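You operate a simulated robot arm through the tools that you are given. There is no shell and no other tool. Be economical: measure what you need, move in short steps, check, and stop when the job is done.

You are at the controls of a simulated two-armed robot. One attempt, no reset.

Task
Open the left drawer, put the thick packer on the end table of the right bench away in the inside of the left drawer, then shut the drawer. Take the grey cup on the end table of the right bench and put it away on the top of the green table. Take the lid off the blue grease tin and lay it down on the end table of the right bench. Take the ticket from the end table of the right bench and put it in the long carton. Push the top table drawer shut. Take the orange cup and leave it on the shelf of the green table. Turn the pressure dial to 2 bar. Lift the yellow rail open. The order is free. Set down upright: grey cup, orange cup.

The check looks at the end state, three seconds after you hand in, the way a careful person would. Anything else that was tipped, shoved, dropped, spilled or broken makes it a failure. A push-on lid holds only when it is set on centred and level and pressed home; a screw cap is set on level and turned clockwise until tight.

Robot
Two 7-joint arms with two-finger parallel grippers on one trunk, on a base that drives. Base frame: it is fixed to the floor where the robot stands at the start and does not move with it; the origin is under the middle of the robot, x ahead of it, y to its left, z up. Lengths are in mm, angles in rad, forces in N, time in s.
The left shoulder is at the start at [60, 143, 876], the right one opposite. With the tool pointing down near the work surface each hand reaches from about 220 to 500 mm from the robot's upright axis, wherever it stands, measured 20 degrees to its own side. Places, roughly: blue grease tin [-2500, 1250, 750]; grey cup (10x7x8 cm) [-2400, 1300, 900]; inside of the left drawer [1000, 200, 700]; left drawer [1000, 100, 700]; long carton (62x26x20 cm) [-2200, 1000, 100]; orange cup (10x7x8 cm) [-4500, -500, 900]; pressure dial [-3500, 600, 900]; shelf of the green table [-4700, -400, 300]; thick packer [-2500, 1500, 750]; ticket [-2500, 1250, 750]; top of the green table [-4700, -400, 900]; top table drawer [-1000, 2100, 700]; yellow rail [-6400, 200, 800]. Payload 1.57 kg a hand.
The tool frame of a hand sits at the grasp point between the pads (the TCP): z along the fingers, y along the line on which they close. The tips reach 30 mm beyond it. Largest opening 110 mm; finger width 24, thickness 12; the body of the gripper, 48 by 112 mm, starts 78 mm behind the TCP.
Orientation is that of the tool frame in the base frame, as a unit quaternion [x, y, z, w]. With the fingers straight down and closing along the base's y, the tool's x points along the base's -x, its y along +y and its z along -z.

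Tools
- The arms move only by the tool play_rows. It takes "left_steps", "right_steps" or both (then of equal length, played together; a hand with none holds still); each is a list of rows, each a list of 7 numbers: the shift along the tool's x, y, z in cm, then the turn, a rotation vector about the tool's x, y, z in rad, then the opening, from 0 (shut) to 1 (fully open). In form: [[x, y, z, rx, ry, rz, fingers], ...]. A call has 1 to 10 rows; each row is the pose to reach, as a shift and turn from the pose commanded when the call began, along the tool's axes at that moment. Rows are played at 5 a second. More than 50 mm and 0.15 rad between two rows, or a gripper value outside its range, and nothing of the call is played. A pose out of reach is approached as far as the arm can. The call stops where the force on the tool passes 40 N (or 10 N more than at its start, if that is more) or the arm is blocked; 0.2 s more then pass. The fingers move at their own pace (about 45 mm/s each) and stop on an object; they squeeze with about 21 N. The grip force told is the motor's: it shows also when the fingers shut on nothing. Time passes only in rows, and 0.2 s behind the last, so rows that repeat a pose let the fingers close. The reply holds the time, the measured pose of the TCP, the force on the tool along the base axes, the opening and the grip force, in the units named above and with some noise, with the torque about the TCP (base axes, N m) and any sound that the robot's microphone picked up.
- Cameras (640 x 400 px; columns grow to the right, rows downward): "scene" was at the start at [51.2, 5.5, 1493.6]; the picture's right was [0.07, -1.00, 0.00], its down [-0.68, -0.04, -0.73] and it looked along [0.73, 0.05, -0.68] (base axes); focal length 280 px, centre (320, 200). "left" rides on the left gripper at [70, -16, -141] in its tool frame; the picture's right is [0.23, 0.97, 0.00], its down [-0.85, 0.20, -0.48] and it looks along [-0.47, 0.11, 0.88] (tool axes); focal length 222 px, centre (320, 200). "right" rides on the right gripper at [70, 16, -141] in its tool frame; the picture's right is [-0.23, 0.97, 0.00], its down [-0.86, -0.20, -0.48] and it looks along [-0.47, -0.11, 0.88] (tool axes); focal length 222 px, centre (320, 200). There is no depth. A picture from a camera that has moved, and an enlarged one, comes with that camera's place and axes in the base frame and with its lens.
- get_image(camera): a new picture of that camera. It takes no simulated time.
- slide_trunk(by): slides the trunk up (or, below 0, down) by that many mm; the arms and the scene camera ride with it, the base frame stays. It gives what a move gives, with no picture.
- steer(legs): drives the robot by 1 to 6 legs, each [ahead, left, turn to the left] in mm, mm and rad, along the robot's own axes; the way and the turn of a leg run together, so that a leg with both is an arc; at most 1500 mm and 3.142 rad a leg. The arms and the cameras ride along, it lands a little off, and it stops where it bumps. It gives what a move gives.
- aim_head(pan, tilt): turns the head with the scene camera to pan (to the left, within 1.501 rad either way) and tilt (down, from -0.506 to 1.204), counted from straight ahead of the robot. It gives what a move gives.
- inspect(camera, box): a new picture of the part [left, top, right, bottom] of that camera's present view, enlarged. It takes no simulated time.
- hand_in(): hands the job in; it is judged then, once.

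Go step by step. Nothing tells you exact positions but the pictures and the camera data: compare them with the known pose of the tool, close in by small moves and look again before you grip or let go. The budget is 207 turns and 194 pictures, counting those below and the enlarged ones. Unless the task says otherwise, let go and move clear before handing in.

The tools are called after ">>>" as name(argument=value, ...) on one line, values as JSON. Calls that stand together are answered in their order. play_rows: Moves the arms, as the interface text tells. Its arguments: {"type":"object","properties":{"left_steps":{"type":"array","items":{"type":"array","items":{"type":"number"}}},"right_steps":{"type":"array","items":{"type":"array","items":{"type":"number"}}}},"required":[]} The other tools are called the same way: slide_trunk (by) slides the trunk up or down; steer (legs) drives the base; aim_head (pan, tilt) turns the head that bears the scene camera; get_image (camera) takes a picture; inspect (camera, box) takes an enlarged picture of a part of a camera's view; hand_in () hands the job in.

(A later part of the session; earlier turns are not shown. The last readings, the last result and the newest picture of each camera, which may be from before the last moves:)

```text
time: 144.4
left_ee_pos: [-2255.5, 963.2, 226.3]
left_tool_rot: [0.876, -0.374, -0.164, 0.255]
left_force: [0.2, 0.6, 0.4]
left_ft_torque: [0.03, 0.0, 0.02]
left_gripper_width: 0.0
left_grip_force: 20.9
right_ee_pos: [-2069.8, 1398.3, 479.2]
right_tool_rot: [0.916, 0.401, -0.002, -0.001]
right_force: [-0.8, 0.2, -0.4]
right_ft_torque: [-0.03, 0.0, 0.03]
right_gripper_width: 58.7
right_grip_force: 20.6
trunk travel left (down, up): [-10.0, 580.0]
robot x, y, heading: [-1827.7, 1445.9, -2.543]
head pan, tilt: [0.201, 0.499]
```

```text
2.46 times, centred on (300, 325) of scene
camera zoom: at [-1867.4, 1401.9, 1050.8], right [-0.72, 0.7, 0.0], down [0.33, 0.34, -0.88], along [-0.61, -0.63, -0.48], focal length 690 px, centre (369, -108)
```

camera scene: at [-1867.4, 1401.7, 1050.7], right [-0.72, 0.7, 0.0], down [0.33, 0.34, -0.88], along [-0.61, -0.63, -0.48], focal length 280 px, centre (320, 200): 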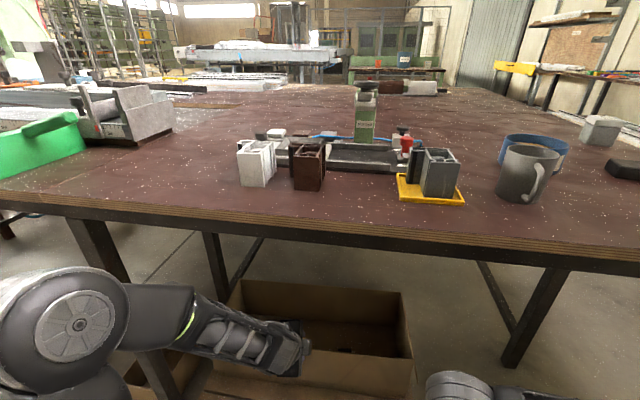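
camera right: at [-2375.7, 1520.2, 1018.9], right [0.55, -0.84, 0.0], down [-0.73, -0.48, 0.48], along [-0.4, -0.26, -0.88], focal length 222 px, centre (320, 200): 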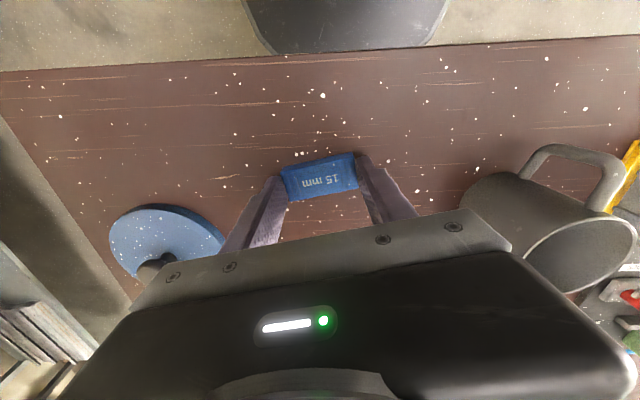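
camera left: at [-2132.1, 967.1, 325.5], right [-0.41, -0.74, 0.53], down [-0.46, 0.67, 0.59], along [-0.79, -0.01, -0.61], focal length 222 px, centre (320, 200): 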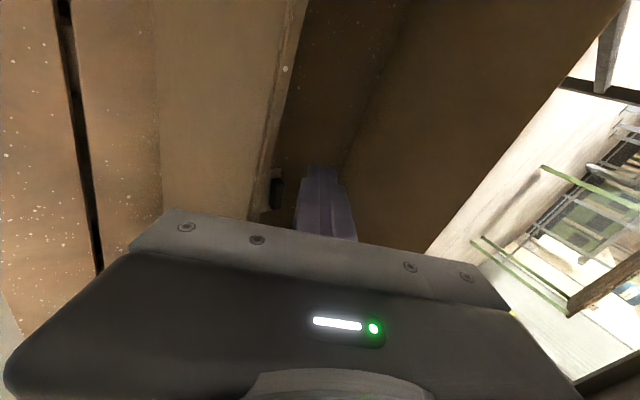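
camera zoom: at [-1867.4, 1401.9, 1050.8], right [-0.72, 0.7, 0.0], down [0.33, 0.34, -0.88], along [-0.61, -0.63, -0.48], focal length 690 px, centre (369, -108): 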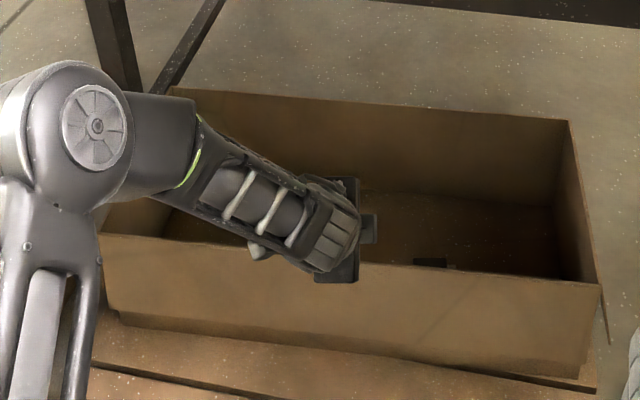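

Fingers are hooked inside the front wall near its middle. I pull back slowly with the base.

>>> steer(legs=[[-110, 0, 0]])

>>> get_image(camera="left")

>>> get_image(camera="scene")

```text
time: 145.6
left_ee_pos: [-2162.3, 1025.5, 224.9]
left_tool_rot: [0.877, -0.374, -0.162, 0.255]
left_force: [1.0, -0.4, 0.0]
left_ft_torque: [0.02, 0.0, -0.02]
left_gripper_width: 0.0
left_grip_force: 21.3
right_ee_pos: [-1978.6, 1460.1, 477.3]
right_tool_rot: [0.916, 0.402, -0.003, 0.0]
right_force: [0.3, 0.2, -0.5]
right_ft_torque: [0.01, 0.01, 0.02]
right_gripper_width: 58.6
right_grip_force: 21.0
trunk travel left (down, up): [-10.0, 580.0]
robot x, y, heading: [-1733.9, 1513.8, -2.541]
head pan, tilt: [0.201, 0.499]
```

```text
102 pictures are left
camera left: at [-2040.4, 1029.1, 325.2], right [-0.41, -0.74, 0.53], down [-0.46, 0.67, 0.58], along [-0.79, -0.01, -0.61], focal length 222 px, centre (320, 200)
```

left: 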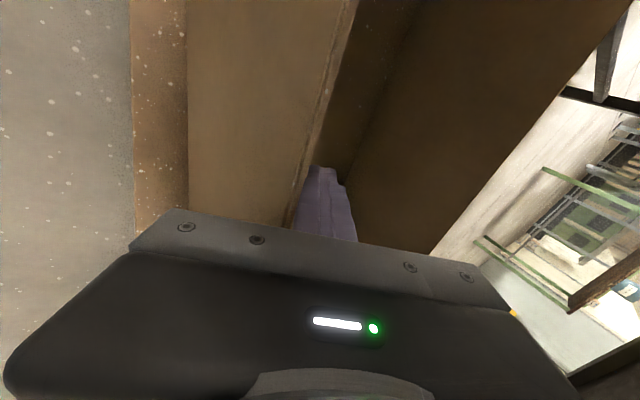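

```text
101 pictures are left
camera scene: at [-1776.6, 1463.9, 1050.6], right [-0.72, 0.69, 0.0], down [0.33, 0.34, -0.88], along [-0.61, -0.63, -0.48], focal length 280 px, centre (320, 200)
```

scene: 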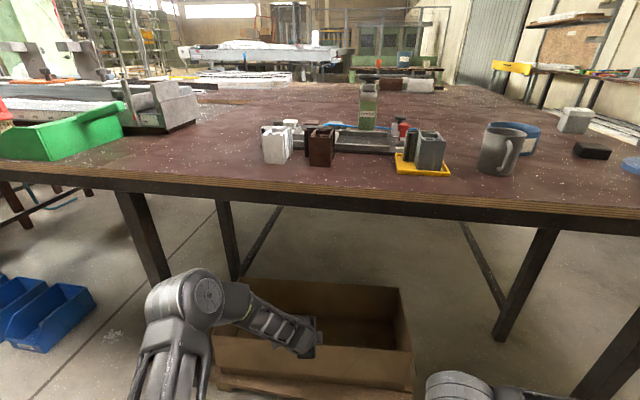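

The carton followed; about 10 mm more brings it to its first place.

>>> steer(legs=[[-12, 0, 0]])

>>> play_rows(left_steps=[[-0.3, 1.7, 1.2, 0, 0, 0, 0], [-0.7, 3.9, -2.1, 0, 0, 0, 0], [-1.1, 6.1, -5.4, 0, 0, 0, 0], [-1.5, 8.3, -8.7, 0, 0, 0, 0], [-1.9, 10.5, -12, 0, 0, 0, 0], [-1.3, 7.2, -14.2, 0, 0, 0, 0.3], [-0.7, 3.7, -16.6, 0, 0, 0, 0.3], [-0.1, 0.3, -19, 0, 0, 0, 0.3]])

>>> steer(legs=[[-400, 0, 0]])

>>> slide_trunk(by=400)

>>> aim_head(pan=0.2, tilt=0.7)

>>> get_image(camera="scene")

```text
time: 146.4
left_ee_pos: [-2154.3, 1032.6, 225.9]
left_tool_rot: [0.877, -0.374, -0.163, 0.255]
left_force: [-2.0, -1.8, 8.0]
left_ft_torque: [0.19, -0.42, 0.0]
left_gripper_width: 0.0
left_grip_force: 20.8
right_ee_pos: [-1967.5, 1466.8, 478.6]
right_tool_rot: [0.916, 0.402, -0.001, 0.0]
right_force: [-0.2, -0.1, -0.5]
right_ft_torque: [-0.04, 0.0, 0.05]
right_gripper_width: 58.6
right_grip_force: 21.2
trunk travel left (down, up): [-10.0, 580.0]
robot x, y, heading: [-1723.8, 1520.4, -2.543]
head pan, tilt: [0.201, 0.499]
```

```text
time: 148.2
left_ee_pos: [-2066.9, 1093.2, 382.4]
left_tool_rot: [0.876, -0.374, -0.163, 0.256]
left_force: [-0.9, -0.3, 0.8]
left_ft_torque: [0.0, 0.0, 0.05]
left_gripper_width: 33.0
left_grip_force: 0.1
right_ee_pos: [-1969.0, 1466.7, 478.3]
right_tool_rot: [0.916, 0.402, -0.002, 0.0]
right_force: [0.3, 0.2, -0.4]
right_ft_torque: [-0.02, -0.01, 0.0]
right_gripper_width: 58.5
right_grip_force: 20.9
trunk travel left (down, up): [-10.0, 580.0]
robot x, y, heading: [-1727.7, 1518.8, -2.541]
head pan, tilt: [0.201, 0.499]
```

```text
time: 150.7
left_ee_pos: [-1737.2, 1320.7, 381.8]
left_tool_rot: [0.876, -0.376, -0.163, 0.255]
left_force: [-0.1, -0.6, -0.2]
left_ft_torque: [0.02, -0.01, 0.0]
left_gripper_width: 32.9
left_grip_force: 0.0
right_ee_pos: [-1638.3, 1693.4, 479.2]
right_tool_rot: [0.917, 0.4, -0.003, -0.001]
right_force: [0.8, -1.2, -1.1]
right_ft_torque: [-0.03, 0.03, -0.01]
right_gripper_width: 58.6
right_grip_force: 21.4
trunk travel left (down, up): [-10.0, 580.0]
robot x, y, heading: [-1394.3, 1746.3, -2.542]
head pan, tilt: [0.201, 0.499]
```

```text
time: 154.5
left_ee_pos: [-1736.7, 1319.6, 781.3]
left_tool_rot: [0.876, -0.376, -0.164, 0.255]
left_force: [0.4, -0.8, 0.2]
left_ft_torque: [0.01, -0.06, 0.02]
left_gripper_width: 32.9
left_grip_force: 0.1
right_ee_pos: [-1637.7, 1693.8, 878.8]
right_tool_rot: [0.917, 0.399, -0.002, 0.0]
right_force: [0.2, -0.3, 0.0]
right_ft_torque: [0.01, 0.0, -0.01]
right_gripper_width: 58.6
right_grip_force: 21.4
trunk travel left (down, up): [-410.0, 180.0]
robot x, y, heading: [-1395.3, 1748.3, -2.543]
head pan, tilt: [0.201, 0.499]
```

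```text
time: 155.2
left_ee_pos: [-1736.5, 1319.3, 782.1]
left_tool_rot: [0.875, -0.376, -0.163, 0.255]
left_force: [-0.8, -0.1, 0.5]
left_ft_torque: [0.01, -0.01, 0.03]
left_gripper_width: 32.9
left_grip_force: 0.0
right_ee_pos: [-1637.3, 1693.7, 879.4]
right_tool_rot: [0.917, 0.399, -0.002, 0.0]
right_force: [-0.6, 0.2, 0.4]
right_ft_torque: [0.0, 0.0, 0.0]
right_gripper_width: 58.8
right_grip_force: 20.8
trunk travel left (down, up): [-410.0, 180.0]
robot x, y, heading: [-1398.6, 1744.4, -2.545]
head pan, tilt: [0.201, 0.7]
```

```text
100 pictures are left
camera scene: at [-1431.5, 1701.4, 1433.0], right [-0.72, 0.7, 0.0], down [0.45, 0.46, -0.77], along [-0.53, -0.55, -0.64], focal length 280 px, centre (320, 200)
```

scene: 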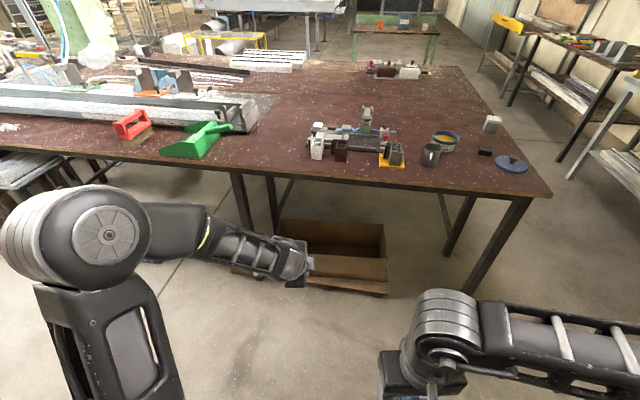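

>>> inspect(camera="scene", box=[210, 190, 420, 320])

```text
3.05 times, centred on (315, 255) of scene
camera zoom: at [-1431.5, 1701.4, 1433.0], right [-0.72, 0.7, 0.0], down [0.45, 0.46, -0.77], along [-0.53, -0.55, -0.64], focal length 855 px, centre (335, 32)
```

zoom: 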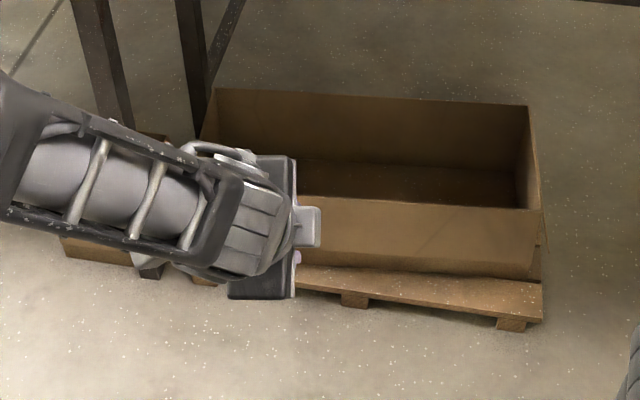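

The right end of the carton is still ~45 mm back (slight yaw). I repeat the hook near its right end to straighten it.

>>> steer(legs=[[0, -206, 0]])

>>> get_image(camera="scene")

```text
time: 156.9
left_ee_pos: [-1851.9, 1489.9, 782.1]
left_tool_rot: [0.875, -0.377, -0.163, 0.255]
left_force: [0.1, -0.3, -0.1]
left_ft_torque: [0.0, 0.04, -0.02]
left_gripper_width: 32.9
left_grip_force: 0.1
right_ee_pos: [-1751.5, 1863.0, 878.5]
right_tool_rot: [0.917, 0.399, -0.002, 0.0]
right_force: [-0.2, 0.2, -0.4]
right_ft_torque: [0.06, -0.05, 0.02]
right_gripper_width: 58.7
right_grip_force: 21.0
trunk travel left (down, up): [-410.0, 180.0]
robot x, y, heading: [-1511.1, 1912.6, -2.547]
head pan, tilt: [0.201, 0.7]
```

```text
98 pictures are left
camera scene: at [-1546.5, 1870.6, 1433.0], right [-0.71, 0.7, 0.0], down [0.45, 0.46, -0.77], along [-0.53, -0.55, -0.64], focal length 280 px, centre (320, 200)
```

scene: 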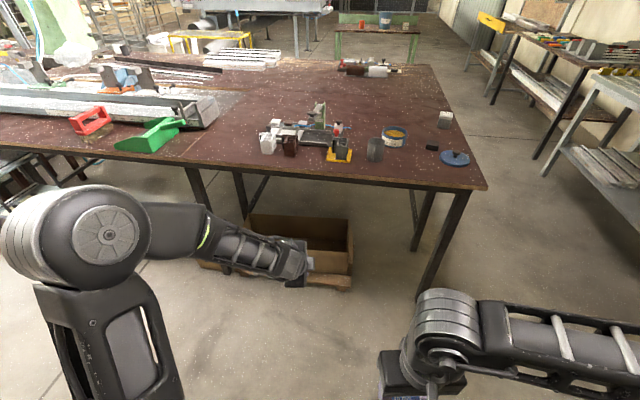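

>>> slide_trunk(by=-400)

>>> steer(legs=[[440, 0, 0]])

>>> get_image(camera="left")

>>> aim_head(pan=0.2, tilt=0.8)

>>> get_image(camera="scene")

```text
time: 160.7
left_ee_pos: [-1851.4, 1489.0, 381.9]
left_tool_rot: [0.875, -0.377, -0.163, 0.255]
left_force: [-0.1, 0.4, -0.2]
left_ft_torque: [-0.03, 0.0, 0.01]
left_gripper_width: 33.1
left_grip_force: 0.0
right_ee_pos: [-1752.2, 1863.0, 479.9]
right_tool_rot: [0.917, 0.399, -0.001, -0.001]
right_force: [-0.7, 0.3, -0.3]
right_ft_torque: [0.01, 0.03, 0.03]
right_gripper_width: 58.7
right_grip_force: 21.0
trunk travel left (down, up): [-10.0, 580.0]
robot x, y, heading: [-1506.6, 1916.1, -2.544]
head pan, tilt: [0.201, 0.7]
```

```text
time: 163.4
left_ee_pos: [-2218.7, 1240.5, 381.9]
left_tool_rot: [0.876, -0.377, -0.163, 0.255]
left_force: [-0.7, 0.5, 0.2]
left_ft_torque: [0.0, 0.0, -0.02]
left_gripper_width: 33.1
left_grip_force: 0.1
right_ee_pos: [-2118.7, 1615.1, 479.3]
right_tool_rot: [0.917, 0.399, -0.003, 0.0]
right_force: [0.0, 0.3, -0.5]
right_ft_torque: [0.02, -0.01, 0.03]
right_gripper_width: 58.5
right_grip_force: 21.2
trunk travel left (down, up): [-10.0, 580.0]
robot x, y, heading: [-1874.0, 1665.4, -2.543]
head pan, tilt: [0.201, 0.7]
```

```text
97 pictures are left
camera left: at [-2095.9, 1243.5, 481.9], right [-0.41, -0.74, 0.53], down [-0.45, 0.67, 0.58], along [-0.79, 0.0, -0.61], focal length 222 px, centre (320, 200)
```

left: 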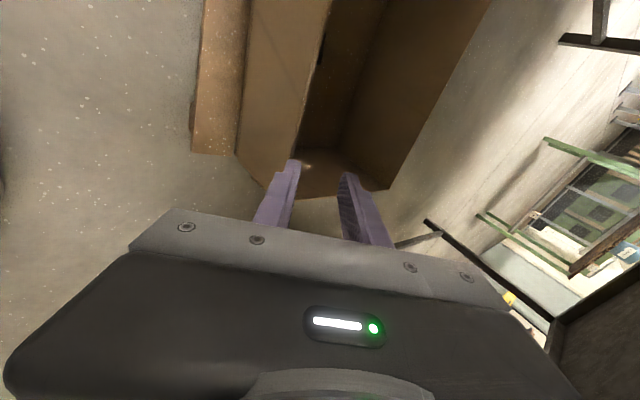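

```text
time: 164.1
left_ee_pos: [-2219.1, 1241.4, 381.6]
left_tool_rot: [0.875, -0.377, -0.164, 0.255]
left_force: [0.0, 0.3, 0.2]
left_ft_torque: [-0.02, -0.03, 0.02]
left_gripper_width: 32.6
left_grip_force: 0.1
right_ee_pos: [-2119.4, 1614.7, 478.8]
right_tool_rot: [0.917, 0.4, -0.002, 0.0]
right_force: [-0.3, 0.0, -0.4]
right_ft_torque: [0.01, -0.02, -0.01]
right_gripper_width: 58.5
right_grip_force: 21.0
trunk travel left (down, up): [-10.0, 580.0]
robot x, y, heading: [-1875.7, 1662.6, -2.55]
head pan, tilt: [0.201, 0.799]
```

```text
96 pictures are left
camera scene: at [-1909.9, 1624.3, 1024.7], right [-0.71, 0.7, 0.0], down [0.5, 0.51, -0.7], along [-0.49, -0.5, -0.72], focal length 280 px, centre (320, 200)
```

scene: 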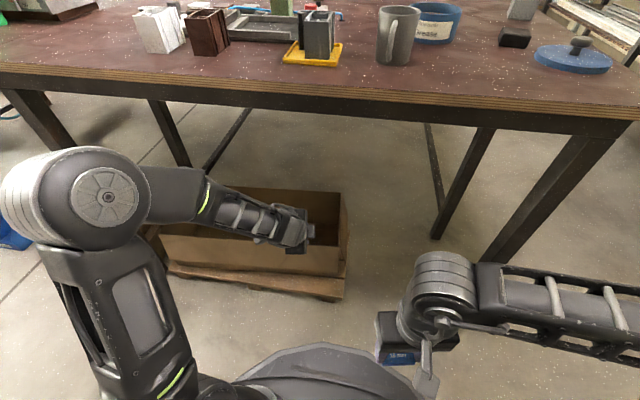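

>>> play_rows(left_steps=[[0.6, 3.1, 2.1, 0, 0, 0, 0], [1.4, 6.2, 4.2, 0, 0, 0, 0], [2.3, 9.3, 6.4, 0, 0, 0, 0], [2.7, 7.2, 9.6, 0, 0, 0, 0], [3.1, 5.0, 12.8, 0, 0, 0, 0], [3.4, 2.9, 16, 0, 0, 0, 0], [3.8, 0.7, 19.2, 0, 0, 0, 0]])

>>> get_image(camera="left")

>>> inspect(camera="scene", box=[130, 170, 370, 320])

```text
time: 165.7
left_ee_pos: [-2290.9, 1146.1, 227.8]
left_tool_rot: [0.875, -0.377, -0.163, 0.255]
left_force: [0.2, -0.3, 0.7]
left_ft_torque: [0.0, -0.01, 0.01]
left_gripper_width: 0.1
left_grip_force: 20.8
right_ee_pos: [-2118.9, 1613.6, 479.4]
right_tool_rot: [0.917, 0.4, -0.001, 0.0]
right_force: [-0.7, -1.1, 0.2]
right_ft_torque: [0.0, 0.02, 0.0]
right_gripper_width: 58.5
right_grip_force: 20.8
trunk travel left (down, up): [-10.0, 580.0]
robot x, y, heading: [-1880.0, 1665.8, -2.545]
head pan, tilt: [0.201, 0.799]
```

```text
95 pictures are left
camera left: at [-2168.1, 1149.7, 326.9], right [-0.41, -0.74, 0.53], down [-0.45, 0.67, 0.59], along [-0.79, 0.0, -0.61], focal length 222 px, centre (320, 200)
```

left: 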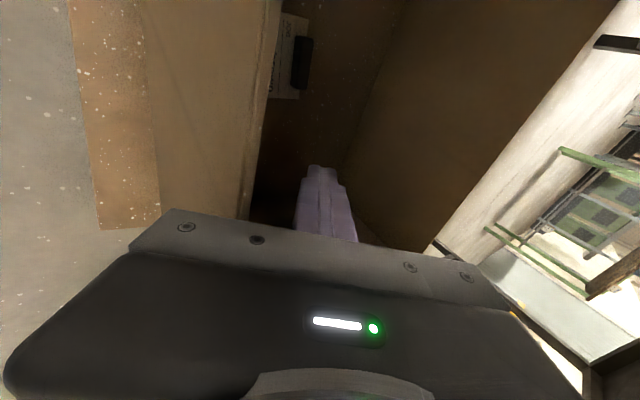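

```text
2.67 times, centred on (250, 245) of scene
camera zoom: at [-1909.8, 1624.5, 1024.8], right [-0.71, 0.7, 0.0], down [0.5, 0.51, -0.7], along [-0.49, -0.5, -0.72], focal length 748 px, centre (507, 80)
```

zoom: 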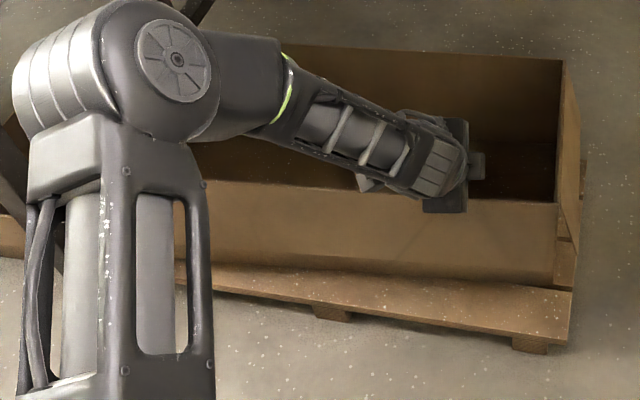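

>>> steer(legs=[[-46, 0, 0]])

>>> inspect(camera="scene", box=[130, 170, 370, 320])

```text
time: 166.6
left_ee_pos: [-2254.2, 1171.5, 227.4]
left_tool_rot: [0.875, -0.378, -0.163, 0.255]
left_force: [-4.6, -2.6, 4.8]
left_ft_torque: [0.12, -0.29, -0.04]
left_gripper_width: 0.3
left_grip_force: 21.4
right_ee_pos: [-2080.6, 1639.6, 478.2]
right_tool_rot: [0.917, 0.398, -0.002, 0.0]
right_force: [-0.5, -0.4, -0.6]
right_ft_torque: [-0.01, -0.03, -0.01]
right_gripper_width: 58.3
right_grip_force: 20.7
trunk travel left (down, up): [-10.0, 580.0]
robot x, y, heading: [-1838.3, 1690.4, -2.547]
head pan, tilt: [0.201, 0.799]
```

```text
2.67 times, centred on (250, 245) of scene
camera zoom: at [-1872.2, 1650.0, 1024.8], right [-0.71, 0.7, 0.0], down [0.5, 0.51, -0.7], along [-0.49, -0.5, -0.72], focal length 748 px, centre (507, 80)
```

zoom: 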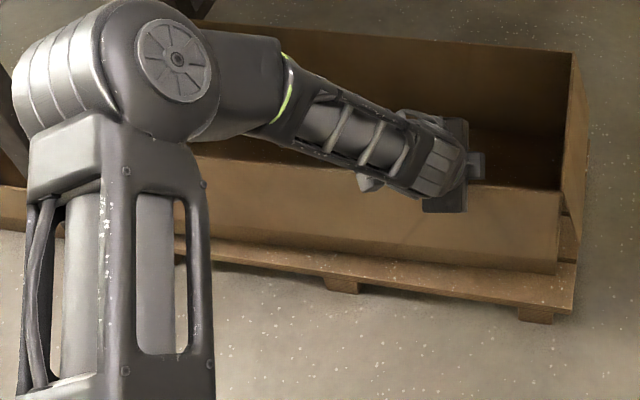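

>>> steer(legs=[[-20, 0, 0]])

>>> play_rows(left_steps=[[-0.3, 1.7, 1.2, 0, 0, 0, 0], [-0.7, 3.9, -2.1, 0, 0, 0, 0], [-1.1, 6.1, -5.4, 0, 0, 0, 0], [-1.5, 8.3, -8.7, 0, 0, 0, 0], [-1.9, 10.5, -12, 0, 0, 0, 0], [-1.3, 7.2, -14.2, 0, 0, 0, 0.3], [-0.7, 3.7, -16.6, 0, 0, 0, 0.3], [-0.1, 0.3, -19, 0, 0, 0, 0.3]])

>>> steer(legs=[[-500, 0, 0]])

>>> slide_trunk(by=400)

```text
time: 167.3
left_ee_pos: [-2236.6, 1182.4, 227.3]
left_tool_rot: [0.875, -0.377, -0.164, 0.255]
left_force: [-0.8, -1.1, 1.6]
left_ft_torque: [0.08, -0.07, -0.02]
left_gripper_width: 0.1
left_grip_force: 20.6
right_ee_pos: [-2064.4, 1651.0, 478.3]
right_tool_rot: [0.917, 0.398, -0.002, -0.001]
right_force: [0.7, -0.1, -0.5]
right_ft_torque: [0.0, 0.01, 0.01]
right_gripper_width: 58.5
right_grip_force: 20.9
trunk travel left (down, up): [-10.0, 580.0]
robot x, y, heading: [-1819.3, 1705.5, -2.547]
head pan, tilt: [0.201, 0.799]
```

```text
time: 169.1
left_ee_pos: [-2148.6, 1245.3, 381.7]
left_tool_rot: [0.876, -0.377, -0.163, 0.255]
left_force: [-0.2, -0.7, -0.1]
left_ft_torque: [-0.05, -0.03, 0.0]
left_gripper_width: 33.0
left_grip_force: 0.1
right_ee_pos: [-2064.1, 1650.6, 478.3]
right_tool_rot: [0.917, 0.399, -0.003, -0.001]
right_force: [-0.2, 0.7, -0.3]
right_ft_torque: [0.0, 0.0, -0.02]
right_gripper_width: 58.8
right_grip_force: 20.6
trunk travel left (down, up): [-10.0, 580.0]
robot x, y, heading: [-1822.1, 1704.4, -2.543]
head pan, tilt: [0.201, 0.799]
```

```text
time: 172.0
left_ee_pos: [-1741.5, 1519.5, 381.9]
left_tool_rot: [0.877, -0.374, -0.163, 0.255]
left_force: [-0.2, 0.2, 0.1]
left_ft_torque: [0.02, 0.01, 0.0]
left_gripper_width: 33.1
left_grip_force: 0.1
right_ee_pos: [-1659.3, 1926.1, 477.7]
right_tool_rot: [0.916, 0.401, -0.002, 0.0]
right_force: [-0.5, -0.1, 0.3]
right_ft_torque: [-0.01, 0.0, 0.02]
right_gripper_width: 58.9
right_grip_force: 20.4
trunk travel left (down, up): [-10.0, 580.0]
robot x, y, heading: [-1416.7, 1979.4, -2.539]
head pan, tilt: [0.201, 0.799]
```

```text
time: 175.9
left_ee_pos: [-1741.5, 1519.2, 782.2]
left_tool_rot: [0.876, -0.374, -0.162, 0.255]
left_force: [-0.8, -0.5, 0.4]
left_ft_torque: [0.01, 0.02, -0.04]
left_gripper_width: 32.7
left_grip_force: 0.1
right_ee_pos: [-1658.9, 1926.5, 878.4]
right_tool_rot: [0.916, 0.401, -0.002, -0.001]
right_force: [0.4, 0.0, -0.1]
right_ft_torque: [0.03, 0.01, 0.01]
right_gripper_width: 58.7
right_grip_force: 20.9
trunk travel left (down, up): [-410.0, 180.0]
robot x, y, heading: [-1414.4, 1975.3, -2.54]
head pan, tilt: [0.201, 0.799]
```

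The carton is back in place to within about a centimetre. I straighten the left hand downward and take a verifying look.

>>> play_rows(left_steps=[[-0.15, 0.8, -1.2, 0.0423, 0.0498, -0.1334, 0.5], [-0.3, 1.6, -2.4, 0.0846, 0.0996, -0.2668, 0.5], [-0.45, 2.4, -3.6, 0.127, 0.149, -0.4, 0.5], [-0.6, 3.2, -4.8, 0.169, 0.199, -0.534, 0.5], [-0.75, 4, -6, 0.2115, 0.249, -0.667, 0.7], [-0.9, 4.8, -7.2, 0.254, 0.299, -0.8, 0.8], [-1.05, 5.6, -8.4, 0.296, 0.349, -0.934, 0.9], [-1.2, 6.4, -9.6, 0.338, 0.398, -1.067, 1], [-1.35, 7.2, -10.8, 0.381, 0.448, -1.2, 1], [-1.5, 8, -12, 0.423, 0.498, -1.334, 1]])

>>> inspect(camera="scene", box=[170, 90, 410, 240])

```text
time: 178.1
left_ee_pos: [-1740.3, 1521.8, 926.1]
left_tool_rot: [0.959, 0.284, -0.005, 0.004]
left_force: [-0.2, 0.0, -0.1]
left_ft_torque: [0.04, 0.01, -0.04]
left_gripper_width: 110.0
left_grip_force: 0.1
right_ee_pos: [-1659.2, 1926.0, 879.0]
right_tool_rot: [0.916, 0.402, -0.003, 0.0]
right_force: [0.0, -0.5, -0.6]
right_ft_torque: [-0.05, 0.0, 0.03]
right_gripper_width: 58.6
right_grip_force: 20.8
trunk travel left (down, up): [-410.0, 180.0]
robot x, y, heading: [-1414.9, 1980.4, -2.544]
head pan, tilt: [0.201, 0.799]
```

```text
2.67 times, centred on (290, 165) of scene
camera zoom: at [-1449.9, 1937.2, 1424.7], right [-0.72, 0.7, 0.0], down [0.5, 0.51, -0.7], along [-0.49, -0.5, -0.72], focal length 748 px, centre (400, 293)
```

zoom: 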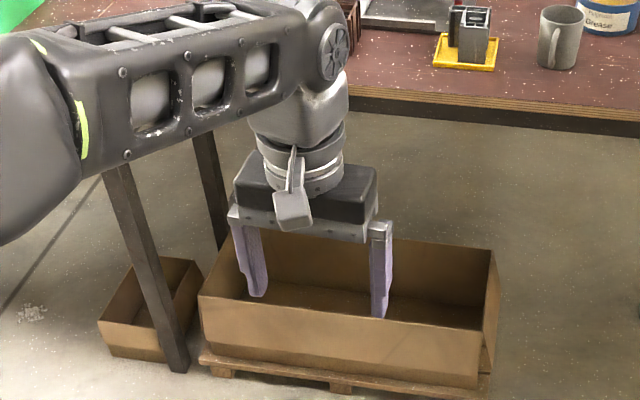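

All matches the original layout. Now I carry the packer to the left drawer at the first bench.

>>> steer(legs=[[0, 0, 1.484], [1400, 0, 0], [1385, 0, 0], [0, 0, 1.655]])

>>> slide_trunk(by=65)

>>> aim_head(pan=0, tilt=0.7)

>>> get_image(camera="scene")

```text
time: 199.1
left_ee_pos: [261.1, 5.3, 927.0]
left_tool_rot: [-0.272, 0.962, 0.005, 0.004]
left_force: [0.0, 0.1, -0.2]
left_ft_torque: [-0.01, 0.0, -0.03]
left_gripper_width: 109.8
left_grip_force: 0.0
right_ee_pos: [169.9, -396.8, 878.9]
right_tool_rot: [-0.392, 0.92, -0.001, 0.003]
right_force: [0.1, -1.0, 0.7]
right_ft_torque: [-0.01, 0.02, -0.03]
right_gripper_width: 58.5
right_grip_force: 21.1
trunk travel left (down, up): [-410.0, 180.0]
robot x, y, heading: [-73.5, -439.7, 0.578]
head pan, tilt: [0.201, 0.799]
```

```text
time: 200.1
left_ee_pos: [260.7, 6.1, 991.4]
left_tool_rot: [-0.273, 0.962, 0.006, 0.004]
left_force: [0.5, 0.1, -0.3]
left_ft_torque: [0.04, 0.03, 0.03]
left_gripper_width: 109.8
left_grip_force: 0.0
right_ee_pos: [170.5, -396.2, 943.5]
right_tool_rot: [-0.392, 0.92, -0.001, 0.002]
right_force: [0.3, 0.0, 0.1]
right_ft_torque: [-0.01, -0.03, 0.0]
right_gripper_width: 58.5
right_grip_force: 21.2
trunk travel left (down, up): [-475.0, 115.0]
robot x, y, heading: [-68.8, -445.1, 0.584]
head pan, tilt: [0.201, 0.799]
```

```text
time: 200.9
left_ee_pos: [260.3, 6.2, 991.5]
left_tool_rot: [-0.273, 0.962, 0.006, 0.004]
left_force: [0.2, 0.0, 0.0]
left_ft_torque: [0.02, 0.02, -0.02]
left_gripper_width: 109.8
left_grip_force: 0.0
right_ee_pos: [171.7, -396.5, 943.5]
right_tool_rot: [-0.391, 0.92, -0.001, 0.003]
right_force: [0.4, -0.2, 0.8]
right_ft_torque: [-0.02, -0.03, 0.04]
right_gripper_width: 58.4
right_grip_force: 21.5
trunk travel left (down, up): [-475.0, 115.0]
robot x, y, heading: [-70.9, -441.9, 0.582]
head pan, tilt: [0.0, 0.7]
```

```text
91 pictures are left
camera scene: at [-28.0, -413.6, 1497.9], right [0.55, -0.84, 0.0], down [-0.54, -0.35, -0.76], along [0.64, 0.42, -0.64], focal length 280 px, centre (320, 200)
```

scene: 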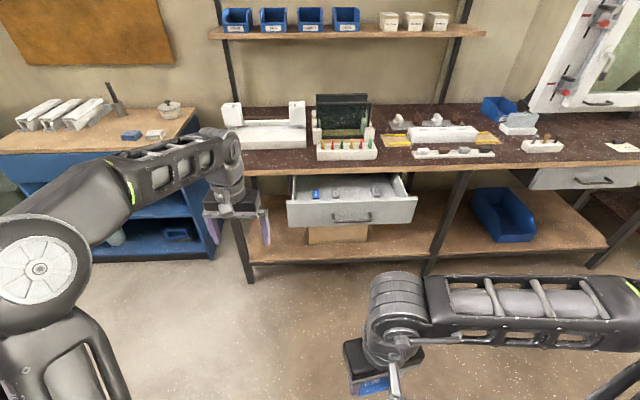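

Drawer is open ~14 cm with room in front of its contents. I retract the left hand and drive up to it.

>>> play_rows(left_steps=[[4, 0, -1, 0, 0, 0, 0.8], [8, 0, -2, 0, 0, 0, 0.8], [12, 0, -3, 0, 0, 0, 0.8], [16, 0, -4, 0, 0, 0, 0.8], [19, 0, -5, 0, 0, 0, 0.8]], right_steps=[[0, 0, 0, 0, 0, 0.07, 0], [0, 0, 0, 0, 0, 0.14, 0], [0, 0, 0, 0, 0, 0.21, 0], [0, 0, 0, 0, 0, 0.24, 0], [0, 0, 0, 0, 0, 0.24, 0]])

>>> steer(legs=[[500, 0, 0.01]])

>>> aim_head(pan=-0.1, tilt=0.9)

>>> get_image(camera="scene")

```text
time: 202.1
left_ee_pos: [100.7, -96.7, 1040.9]
left_tool_rot: [-0.273, 0.962, 0.004, 0.004]
left_force: [0.1, -0.2, 0.0]
left_ft_torque: [0.02, -0.01, 0.0]
left_gripper_width: 88.0
left_grip_force: 0.1
right_ee_pos: [171.3, -396.1, 943.9]
right_tool_rot: [-0.278, 0.961, -0.001, 0.002]
right_force: [-0.4, -0.9, -0.5]
right_ft_torque: [0.01, -0.05, -0.01]
right_gripper_width: 58.7
right_grip_force: 21.3
trunk travel left (down, up): [-475.0, 115.0]
robot x, y, heading: [-73.2, -443.6, 0.582]
head pan, tilt: [0.0, 0.7]
```

```text
time: 205.0
left_ee_pos: [510.9, 179.4, 1040.5]
left_tool_rot: [-0.278, 0.961, 0.006, 0.004]
left_force: [0.2, 0.1, 0.0]
left_ft_torque: [-0.01, -0.03, -0.01]
left_gripper_width: 88.2
left_grip_force: 0.1
right_ee_pos: [583.2, -120.9, 944.7]
right_tool_rot: [-0.283, 0.959, -0.001, 0.002]
right_force: [-0.3, 0.9, 0.2]
right_ft_torque: [-0.03, -0.01, 0.02]
right_gripper_width: 58.4
right_grip_force: 20.8
trunk travel left (down, up): [-475.0, 115.0]
robot x, y, heading: [342.1, -172.2, 0.586]
head pan, tilt: [0.0, 0.7]
```

```text
time: 205.7
left_ee_pos: [510.8, 178.7, 1042.0]
left_tool_rot: [-0.277, 0.961, 0.006, 0.005]
left_force: [-0.3, 0.3, 0.2]
left_ft_torque: [0.01, 0.0, -0.01]
left_gripper_width: 88.0
left_grip_force: 0.1
right_ee_pos: [583.0, -120.0, 943.0]
right_tool_rot: [-0.284, 0.959, -0.001, 0.002]
right_force: [0.4, -0.6, -0.1]
right_ft_torque: [-0.02, -0.01, -0.01]
right_gripper_width: 58.6
right_grip_force: 21.0
trunk travel left (down, up): [-475.0, 115.0]
robot x, y, heading: [338.3, -169.9, 0.589]
head pan, tilt: [-0.099, 0.901]
```

```text
90 pictures are left
camera scene: at [380.9, -151.1, 1481.8], right [0.47, -0.88, 0.0], down [-0.69, -0.37, -0.62], along [0.55, 0.29, -0.78], focal length 280 px, centre (320, 200)
```

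scene: 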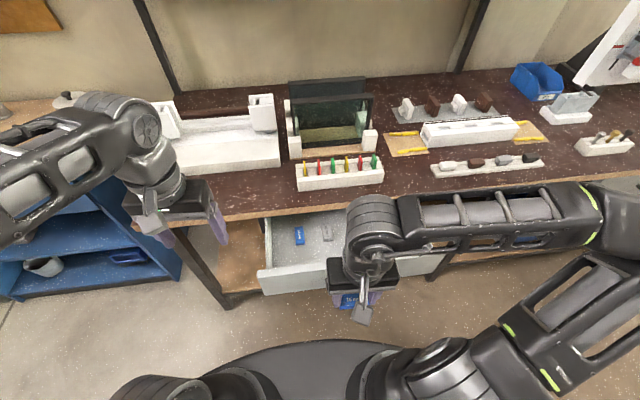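

>>> play_rows(right_steps=[[-4, -0.6, 0, 0, 0, 0, 0], [-8, -1.2, 0, 0, 0, 0, 0], [-12, -1.8, 0, 0, 0, 0, 0], [-16, -2.4, 0, 0, 0, 0, 0], [-20, -3, 0, 0, 0, 0, 0]])

>>> get_image(camera="right")

>>> get_image(camera="scene")

```text
time: 206.9
left_ee_pos: [510.7, 179.4, 1040.4]
left_tool_rot: [-0.279, 0.96, 0.005, 0.004]
left_force: [-0.1, -0.8, -0.5]
left_ft_torque: [0.03, -0.03, 0.0]
left_gripper_width: 88.2
left_grip_force: 0.1
right_ee_pos: [767.2, -37.7, 943.8]
right_tool_rot: [-0.284, 0.959, 0.0, 0.002]
right_force: [-0.1, 0.0, 0.0]
right_ft_torque: [0.0, 0.02, 0.0]
right_gripper_width: 58.5
right_grip_force: 21.2
trunk travel left (down, up): [-475.0, 115.0]
robot x, y, heading: [344.0, -170.0, 0.59]
head pan, tilt: [-0.099, 0.901]
```

```text
89 pictures are left
camera right: at [699.0, -61.6, 1086.1], right [-0.34, 0.94, 0.0], down [0.82, 0.3, 0.48], along [0.45, 0.16, -0.88], focal length 222 px, centre (320, 200)
```

right: 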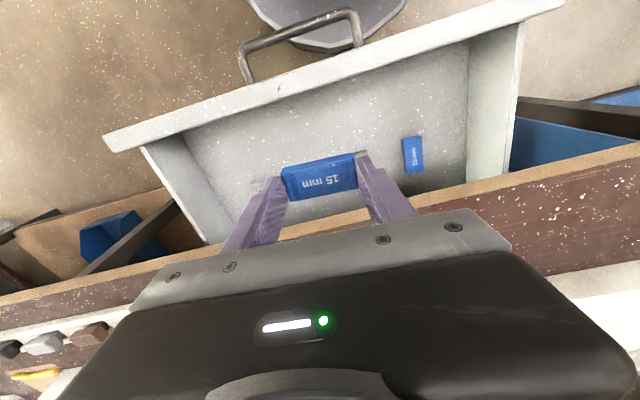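

```text
88 pictures are left
camera scene: at [381.3, -150.8, 1481.8], right [0.47, -0.88, 0.0], down [-0.69, -0.37, -0.62], along [0.55, 0.29, -0.78], focal length 280 px, centre (320, 200)
```

scene: 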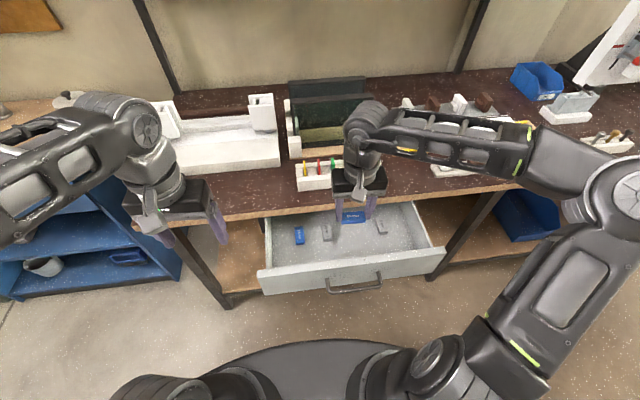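

Aligned above free space in the drawer. I lower.

>>> play_rows(right_steps=[[0, 0, 4, 0, 0, 0, 0], [0, 0, 8, 0, 0, 0, 0], [0, 0, 12, 0, 0, 0, 0], [0, 0, 14.5, 0, 0, 0, 0]])

>>> get_image(camera="right")

>>> inspect(camera="scene", box=[240, 160, 460, 300])

```text
time: 207.9
left_ee_pos: [511.9, 178.8, 1041.1]
left_tool_rot: [-0.278, 0.96, 0.006, 0.004]
left_force: [-0.4, -0.3, 0.4]
left_ft_torque: [-0.02, 0.0, 0.02]
left_gripper_width: 88.0
left_grip_force: 0.0
right_ee_pos: [767.2, -35.6, 799.6]
right_tool_rot: [-0.283, 0.959, 0.001, 0.002]
right_force: [0.2, 0.3, -0.4]
right_ft_torque: [0.02, -0.01, -0.02]
right_gripper_width: 58.6
right_grip_force: 21.3
trunk travel left (down, up): [-475.0, 115.0]
robot x, y, heading: [339.6, -170.2, 0.587]
head pan, tilt: [-0.099, 0.901]
```

```text
87 pictures are left
camera right: at [699.1, -61.4, 941.9], right [-0.34, 0.94, 0.0], down [0.82, 0.3, 0.48], along [0.45, 0.16, -0.88], focal length 222 px, centre (320, 200)
```

right: 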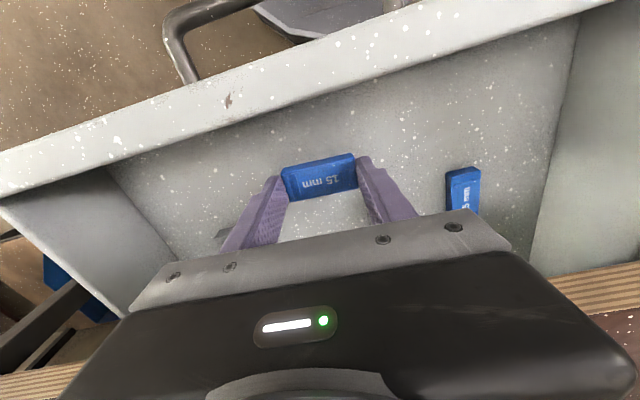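

```text
2.86 times, centred on (350, 230) of scene
camera zoom: at [381.1, -151.1, 1481.8], right [0.47, -0.88, 0.0], down [-0.69, -0.37, -0.62], along [0.55, 0.29, -0.78], focal length 801 px, centre (234, 114)
```

zoom: 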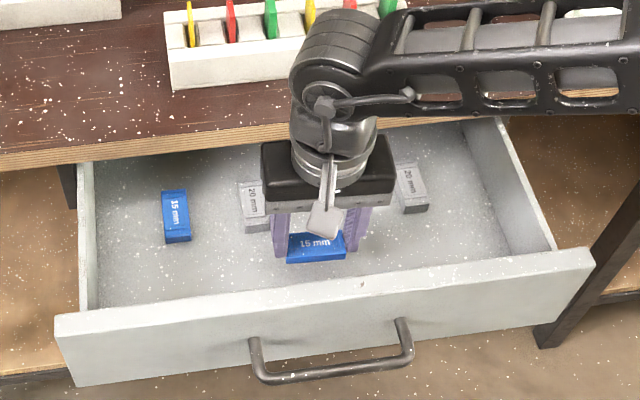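

>>> play_rows(right_steps=[[1.2, -1.2, 0, 0, 0, 0, 0], [1.2, -1.2, 1.5, 0, 0, 0, 0], [1.2, -1.2, 2.2, 0, 0, 0, 0], [1.2, -1.2, 2.8, 0, 0, 0, 0]])

```text
time: 208.9
left_ee_pos: [509.9, 179.4, 1040.8]
left_tool_rot: [-0.278, 0.961, 0.006, 0.003]
left_force: [-0.2, 0.1, 0.3]
left_ft_torque: [-0.01, 0.0, 0.01]
left_gripper_width: 88.1
left_grip_force: 0.1
right_ee_pos: [766.0, -53.8, 771.1]
right_tool_rot: [-0.284, 0.959, 0.0, 0.002]
right_force: [0.1, 0.2, -0.2]
right_ft_torque: [0.02, 0.0, -0.03]
right_gripper_width: 58.8
right_grip_force: 21.7
trunk travel left (down, up): [-475.0, 115.0]
robot x, y, heading: [341.5, -171.2, 0.591]
head pan, tilt: [-0.099, 0.901]
```

>>> play_rows(right_steps=[[0, 0, 0.5, 0, 0, 0, 0], [0, 0, 1.0, 0, 0, 0, 0], [0, 0, 1.5, 0, 0, 0, 0], [0, 0, 2.0, 0, 0, 0, 0], [0, 0, 2.5, 0, 0, 0, 0]])

>>> inspect(camera="scene", box=[240, 160, 460, 300])

```text
time: 209.9
left_ee_pos: [511.0, 178.3, 1040.9]
left_tool_rot: [-0.279, 0.96, 0.005, 0.004]
left_force: [0.7, 0.6, -0.1]
left_ft_torque: [-0.02, 0.04, -0.01]
left_gripper_width: 87.9
left_grip_force: 0.1
right_ee_pos: [766.3, -51.0, 756.6]
right_tool_rot: [-0.284, 0.959, 0.001, 0.008]
right_force: [1.3, -1.5, 21.4]
right_ft_torque: [0.12, 0.34, 0.1]
right_gripper_width: 58.6
right_grip_force: 21.0
trunk travel left (down, up): [-475.0, 115.0]
robot x, y, heading: [337.8, -167.6, 0.59]
head pan, tilt: [-0.099, 0.901]
stopped in row 5 (right hand): the force on the tool passed its limit at 47 N (the readings are from after the stop); the commanded pose is now the measured one
```

```text
2.86 times, centred on (350, 230) of scene
camera zoom: at [380.4, -151.7, 1481.9], right [0.47, -0.88, 0.0], down [-0.69, -0.37, -0.62], along [0.55, 0.29, -0.78], focal length 801 px, centre (234, 114)
```

zoom: 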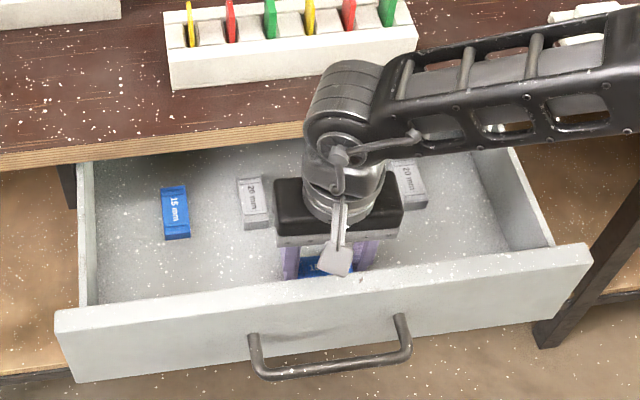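

Floor reached. I release and lift.

>>> play_rows(right_steps=[[0, 0, -0.2, 0, 0, 0, 0.7], [0, 0, -0.2, 0, 0, 0, 0.7], [0, 0, -3, 0, 0, 0, 0.7], [0, 0, -7, 0, 0, 0, 0.7], [0, 0, -11, 0, 0, 0, 0.7], [0, 0, -15, 0, 0, 0, 0.7], [0, 0, -19, 0, 0, 0, 0.7]])

>>> get_image(camera="right")

```text
time: 211.5
left_ee_pos: [510.5, 178.4, 1042.0]
left_tool_rot: [-0.278, 0.96, 0.005, 0.005]
left_force: [0.1, -0.6, 0.2]
left_ft_torque: [0.02, 0.01, -0.02]
left_gripper_width: 88.0
left_grip_force: 0.1
right_ee_pos: [765.0, -53.9, 944.5]
right_tool_rot: [-0.285, 0.958, 0.0, 0.004]
right_force: [0.2, 0.5, 1.0]
right_ft_torque: [0.0, 0.02, 0.02]
right_gripper_width: 77.0
right_grip_force: 0.0
trunk travel left (down, up): [-475.0, 115.0]
robot x, y, heading: [342.5, -173.1, 0.591]
head pan, tilt: [-0.099, 0.901]
```

```text
84 pictures are left
camera right: at [694.7, -79.0, 1085.7], right [-0.34, 0.94, 0.0], down [0.82, 0.3, 0.49], along [0.46, 0.17, -0.87], focal length 222 px, centre (320, 200)
```

right: 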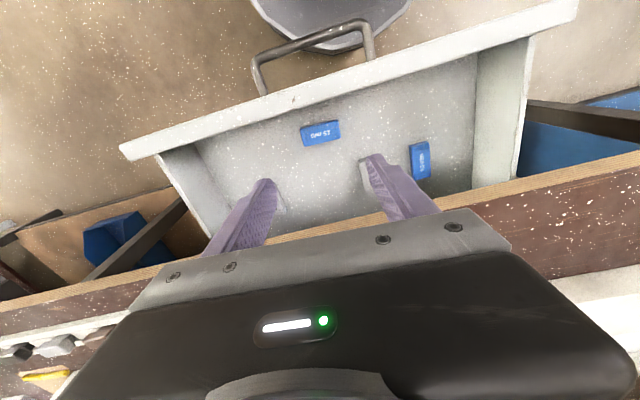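

The packer is in. I back off 120 mm, lower the right hand in front of the handle and push the drawer shut.

>>> steer(legs=[[-130, 0, 0]])

>>> play_rows(right_steps=[[3.5, 0.8, 0, 0, 0, 0, 0.4], [6.7, 1.6, 0, 0, 0, 0, 0.35], [6.7, 1.6, 4.5, 0, 0, 0, 0.35], [6.7, 1.6, 9, 0, 0, 0, 0.35], [6.7, 1.6, 13.5, 0, 0, 0, 0.35], [6.7, 1.6, 17.6, 0, 0, 0, 0.35]])

>>> get_image(camera="scene")

```text
time: 212.8
left_ee_pos: [401.4, 103.6, 1041.3]
left_tool_rot: [-0.276, 0.961, 0.006, 0.004]
left_force: [0.2, -0.3, 0.0]
left_ft_torque: [-0.01, -0.02, 0.01]
left_gripper_width: 88.1
left_grip_force: 0.1
right_ee_pos: [655.6, -128.5, 943.6]
right_tool_rot: [-0.282, 0.959, 0.002, 0.006]
right_force: [-0.5, 0.7, -0.8]
right_ft_torque: [0.01, -0.05, 0.0]
right_gripper_width: 77.0
right_grip_force: 0.1
trunk travel left (down, up): [-475.0, 115.0]
robot x, y, heading: [233.7, -240.1, 0.592]
head pan, tilt: [-0.099, 0.901]
```

```text
time: 214.2
left_ee_pos: [403.4, 105.3, 1041.5]
left_tool_rot: [-0.276, 0.961, 0.004, 0.004]
left_force: [0.3, 0.6, -0.2]
left_ft_torque: [0.0, -0.03, -0.01]
left_gripper_width: 87.9
left_grip_force: 0.1
right_ee_pos: [592.9, -149.8, 765.3]
right_tool_rot: [-0.283, 0.959, 0.0, 0.005]
right_force: [0.9, 0.7, -0.4]
right_ft_torque: [-0.02, -0.04, 0.01]
right_gripper_width: 38.7
right_grip_force: 0.0
trunk travel left (down, up): [-475.0, 115.0]
robot x, y, heading: [231.8, -243.1, 0.583]
head pan, tilt: [-0.099, 0.901]
```

```text
83 pictures are left
camera scene: at [272.2, -223.9, 1481.8], right [0.47, -0.88, 0.0], down [-0.69, -0.37, -0.62], along [0.55, 0.29, -0.78], focal length 280 px, centre (320, 200)
```

scene: 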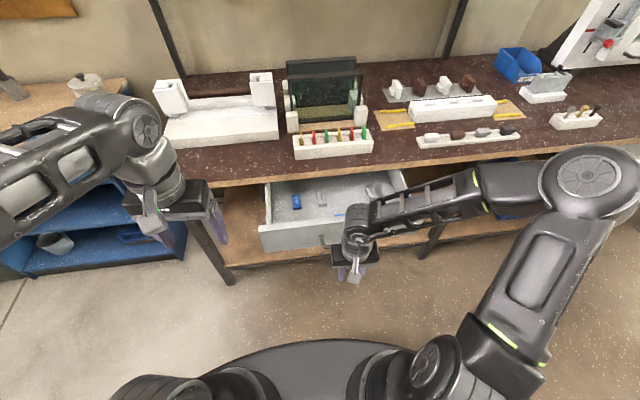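

>>> steer(legs=[[190, 0, 0]])

>>> play_rows(right_steps=[[-1.5, 0, 0, 0, 0, 0, 0.35], [-3, 0, 0, 0, 0, 0, 0.35], [-4.5, 0, 0, 0, 0, 0, 0.35], [-6, 0, 0, 0, 0, 0, 0.35], [-7.5, 0, 0, 0, 0, 0, 0.35], [-9, 0, 0, 0, 0, 0, 0.35]])

>>> get_image(camera="scene")

```text
time: 215.8
left_ee_pos: [561.9, 208.3, 1041.4]
left_tool_rot: [-0.274, 0.962, 0.005, 0.005]
left_force: [0.7, 0.4, -0.6]
left_ft_torque: [-0.05, 0.03, -0.01]
left_gripper_width: 87.7
left_grip_force: 0.0
right_ee_pos: [749.5, -48.0, 766.3]
right_tool_rot: [-0.279, 0.96, 0.0, 0.006]
right_force: [0.2, -0.5, -0.1]
right_ft_torque: [0.01, -0.02, 0.04]
right_gripper_width: 38.4
right_grip_force: 0.0
trunk travel left (down, up): [-475.0, 115.0]
robot x, y, heading: [387.2, -138.0, 0.58]
head pan, tilt: [-0.099, 0.901]
```

```text
time: 217.0
left_ee_pos: [560.0, 208.2, 1041.6]
left_tool_rot: [-0.273, 0.962, 0.004, 0.004]
left_force: [0.7, 0.2, -0.7]
left_ft_torque: [-0.04, 0.04, 0.01]
left_gripper_width: 87.8
left_grip_force: 0.0
right_ee_pos: [801.4, -13.9, 763.8]
right_tool_rot: [-0.283, 0.959, -0.004, -0.006]
right_force: [-9.8, -7.4, 5.2]
right_ft_torque: [0.14, 0.02, 0.28]
right_gripper_width: 37.9
right_grip_force: 0.0
trunk travel left (down, up): [-475.0, 115.0]
robot x, y, heading: [387.6, -140.6, 0.579]
head pan, tilt: [-0.099, 0.901]
stopped in row 6 (right hand): the force on the tool passed its limit at 47 N (the readings are from after the stop); the commanded pose is now the measured one
```

```text
82 pictures are left
camera scene: at [427.5, -121.8, 1482.0], right [0.46, -0.89, 0.0], down [-0.7, -0.36, -0.62], along [0.55, 0.29, -0.78], focal length 280 px, centre (320, 200)
```

scene: 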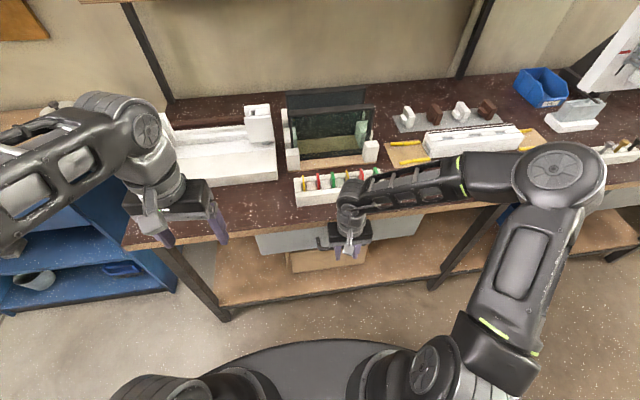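

The drawer reached its stop. I back the hand off, raise it and check.

>>> play_rows(right_steps=[[4, 0, 0, 0, 0, 0, 0.35], [8, 0, 0, 0, 0, 0, 0.35], [12, 0, 0, 0, 0, 0, 0.35], [12, -2, -4.5, 0, 0, 0, 0.6], [12, -4, -9, 0, 0, 0, 0.8], [12, -6, -13, 0, 0, 0, 1], [12, -6, -17, 0, 0, 0, 1], [12, -6, -21, 0, 0, 0, 1]])

>>> inspect(camera="scene", box=[220, 180, 460, 330])

```text
time: 218.8
left_ee_pos: [559.9, 207.2, 1041.7]
left_tool_rot: [-0.273, 0.962, 0.005, 0.004]
left_force: [0.0, 0.1, -0.5]
left_ft_torque: [-0.03, -0.03, 0.01]
left_gripper_width: 88.0
left_grip_force: 0.0
right_ee_pos: [734.8, -125.2, 974.7]
right_tool_rot: [-0.282, 0.959, -0.002, -0.003]
right_force: [0.3, 0.4, -0.3]
right_ft_torque: [-0.02, -0.04, 0.0]
right_gripper_width: 110.2
right_grip_force: 0.1
right hand out of reach, approached as far as the arm can: row 4
trunk travel left (down, up): [-475.0, 115.0]
robot x, y, heading: [386.6, -143.2, 0.578]
head pan, tilt: [-0.099, 0.901]
```

```text
2.67 times, centred on (340, 255) of scene
camera zoom: at [427.7, -122.1, 1481.8], right [0.46, -0.89, 0.0], down [-0.7, -0.36, -0.62], along [0.55, 0.29, -0.78], focal length 748 px, centre (267, 53)
```

zoom: 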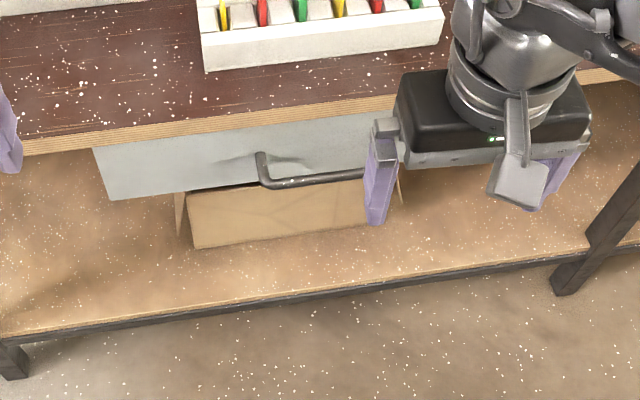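

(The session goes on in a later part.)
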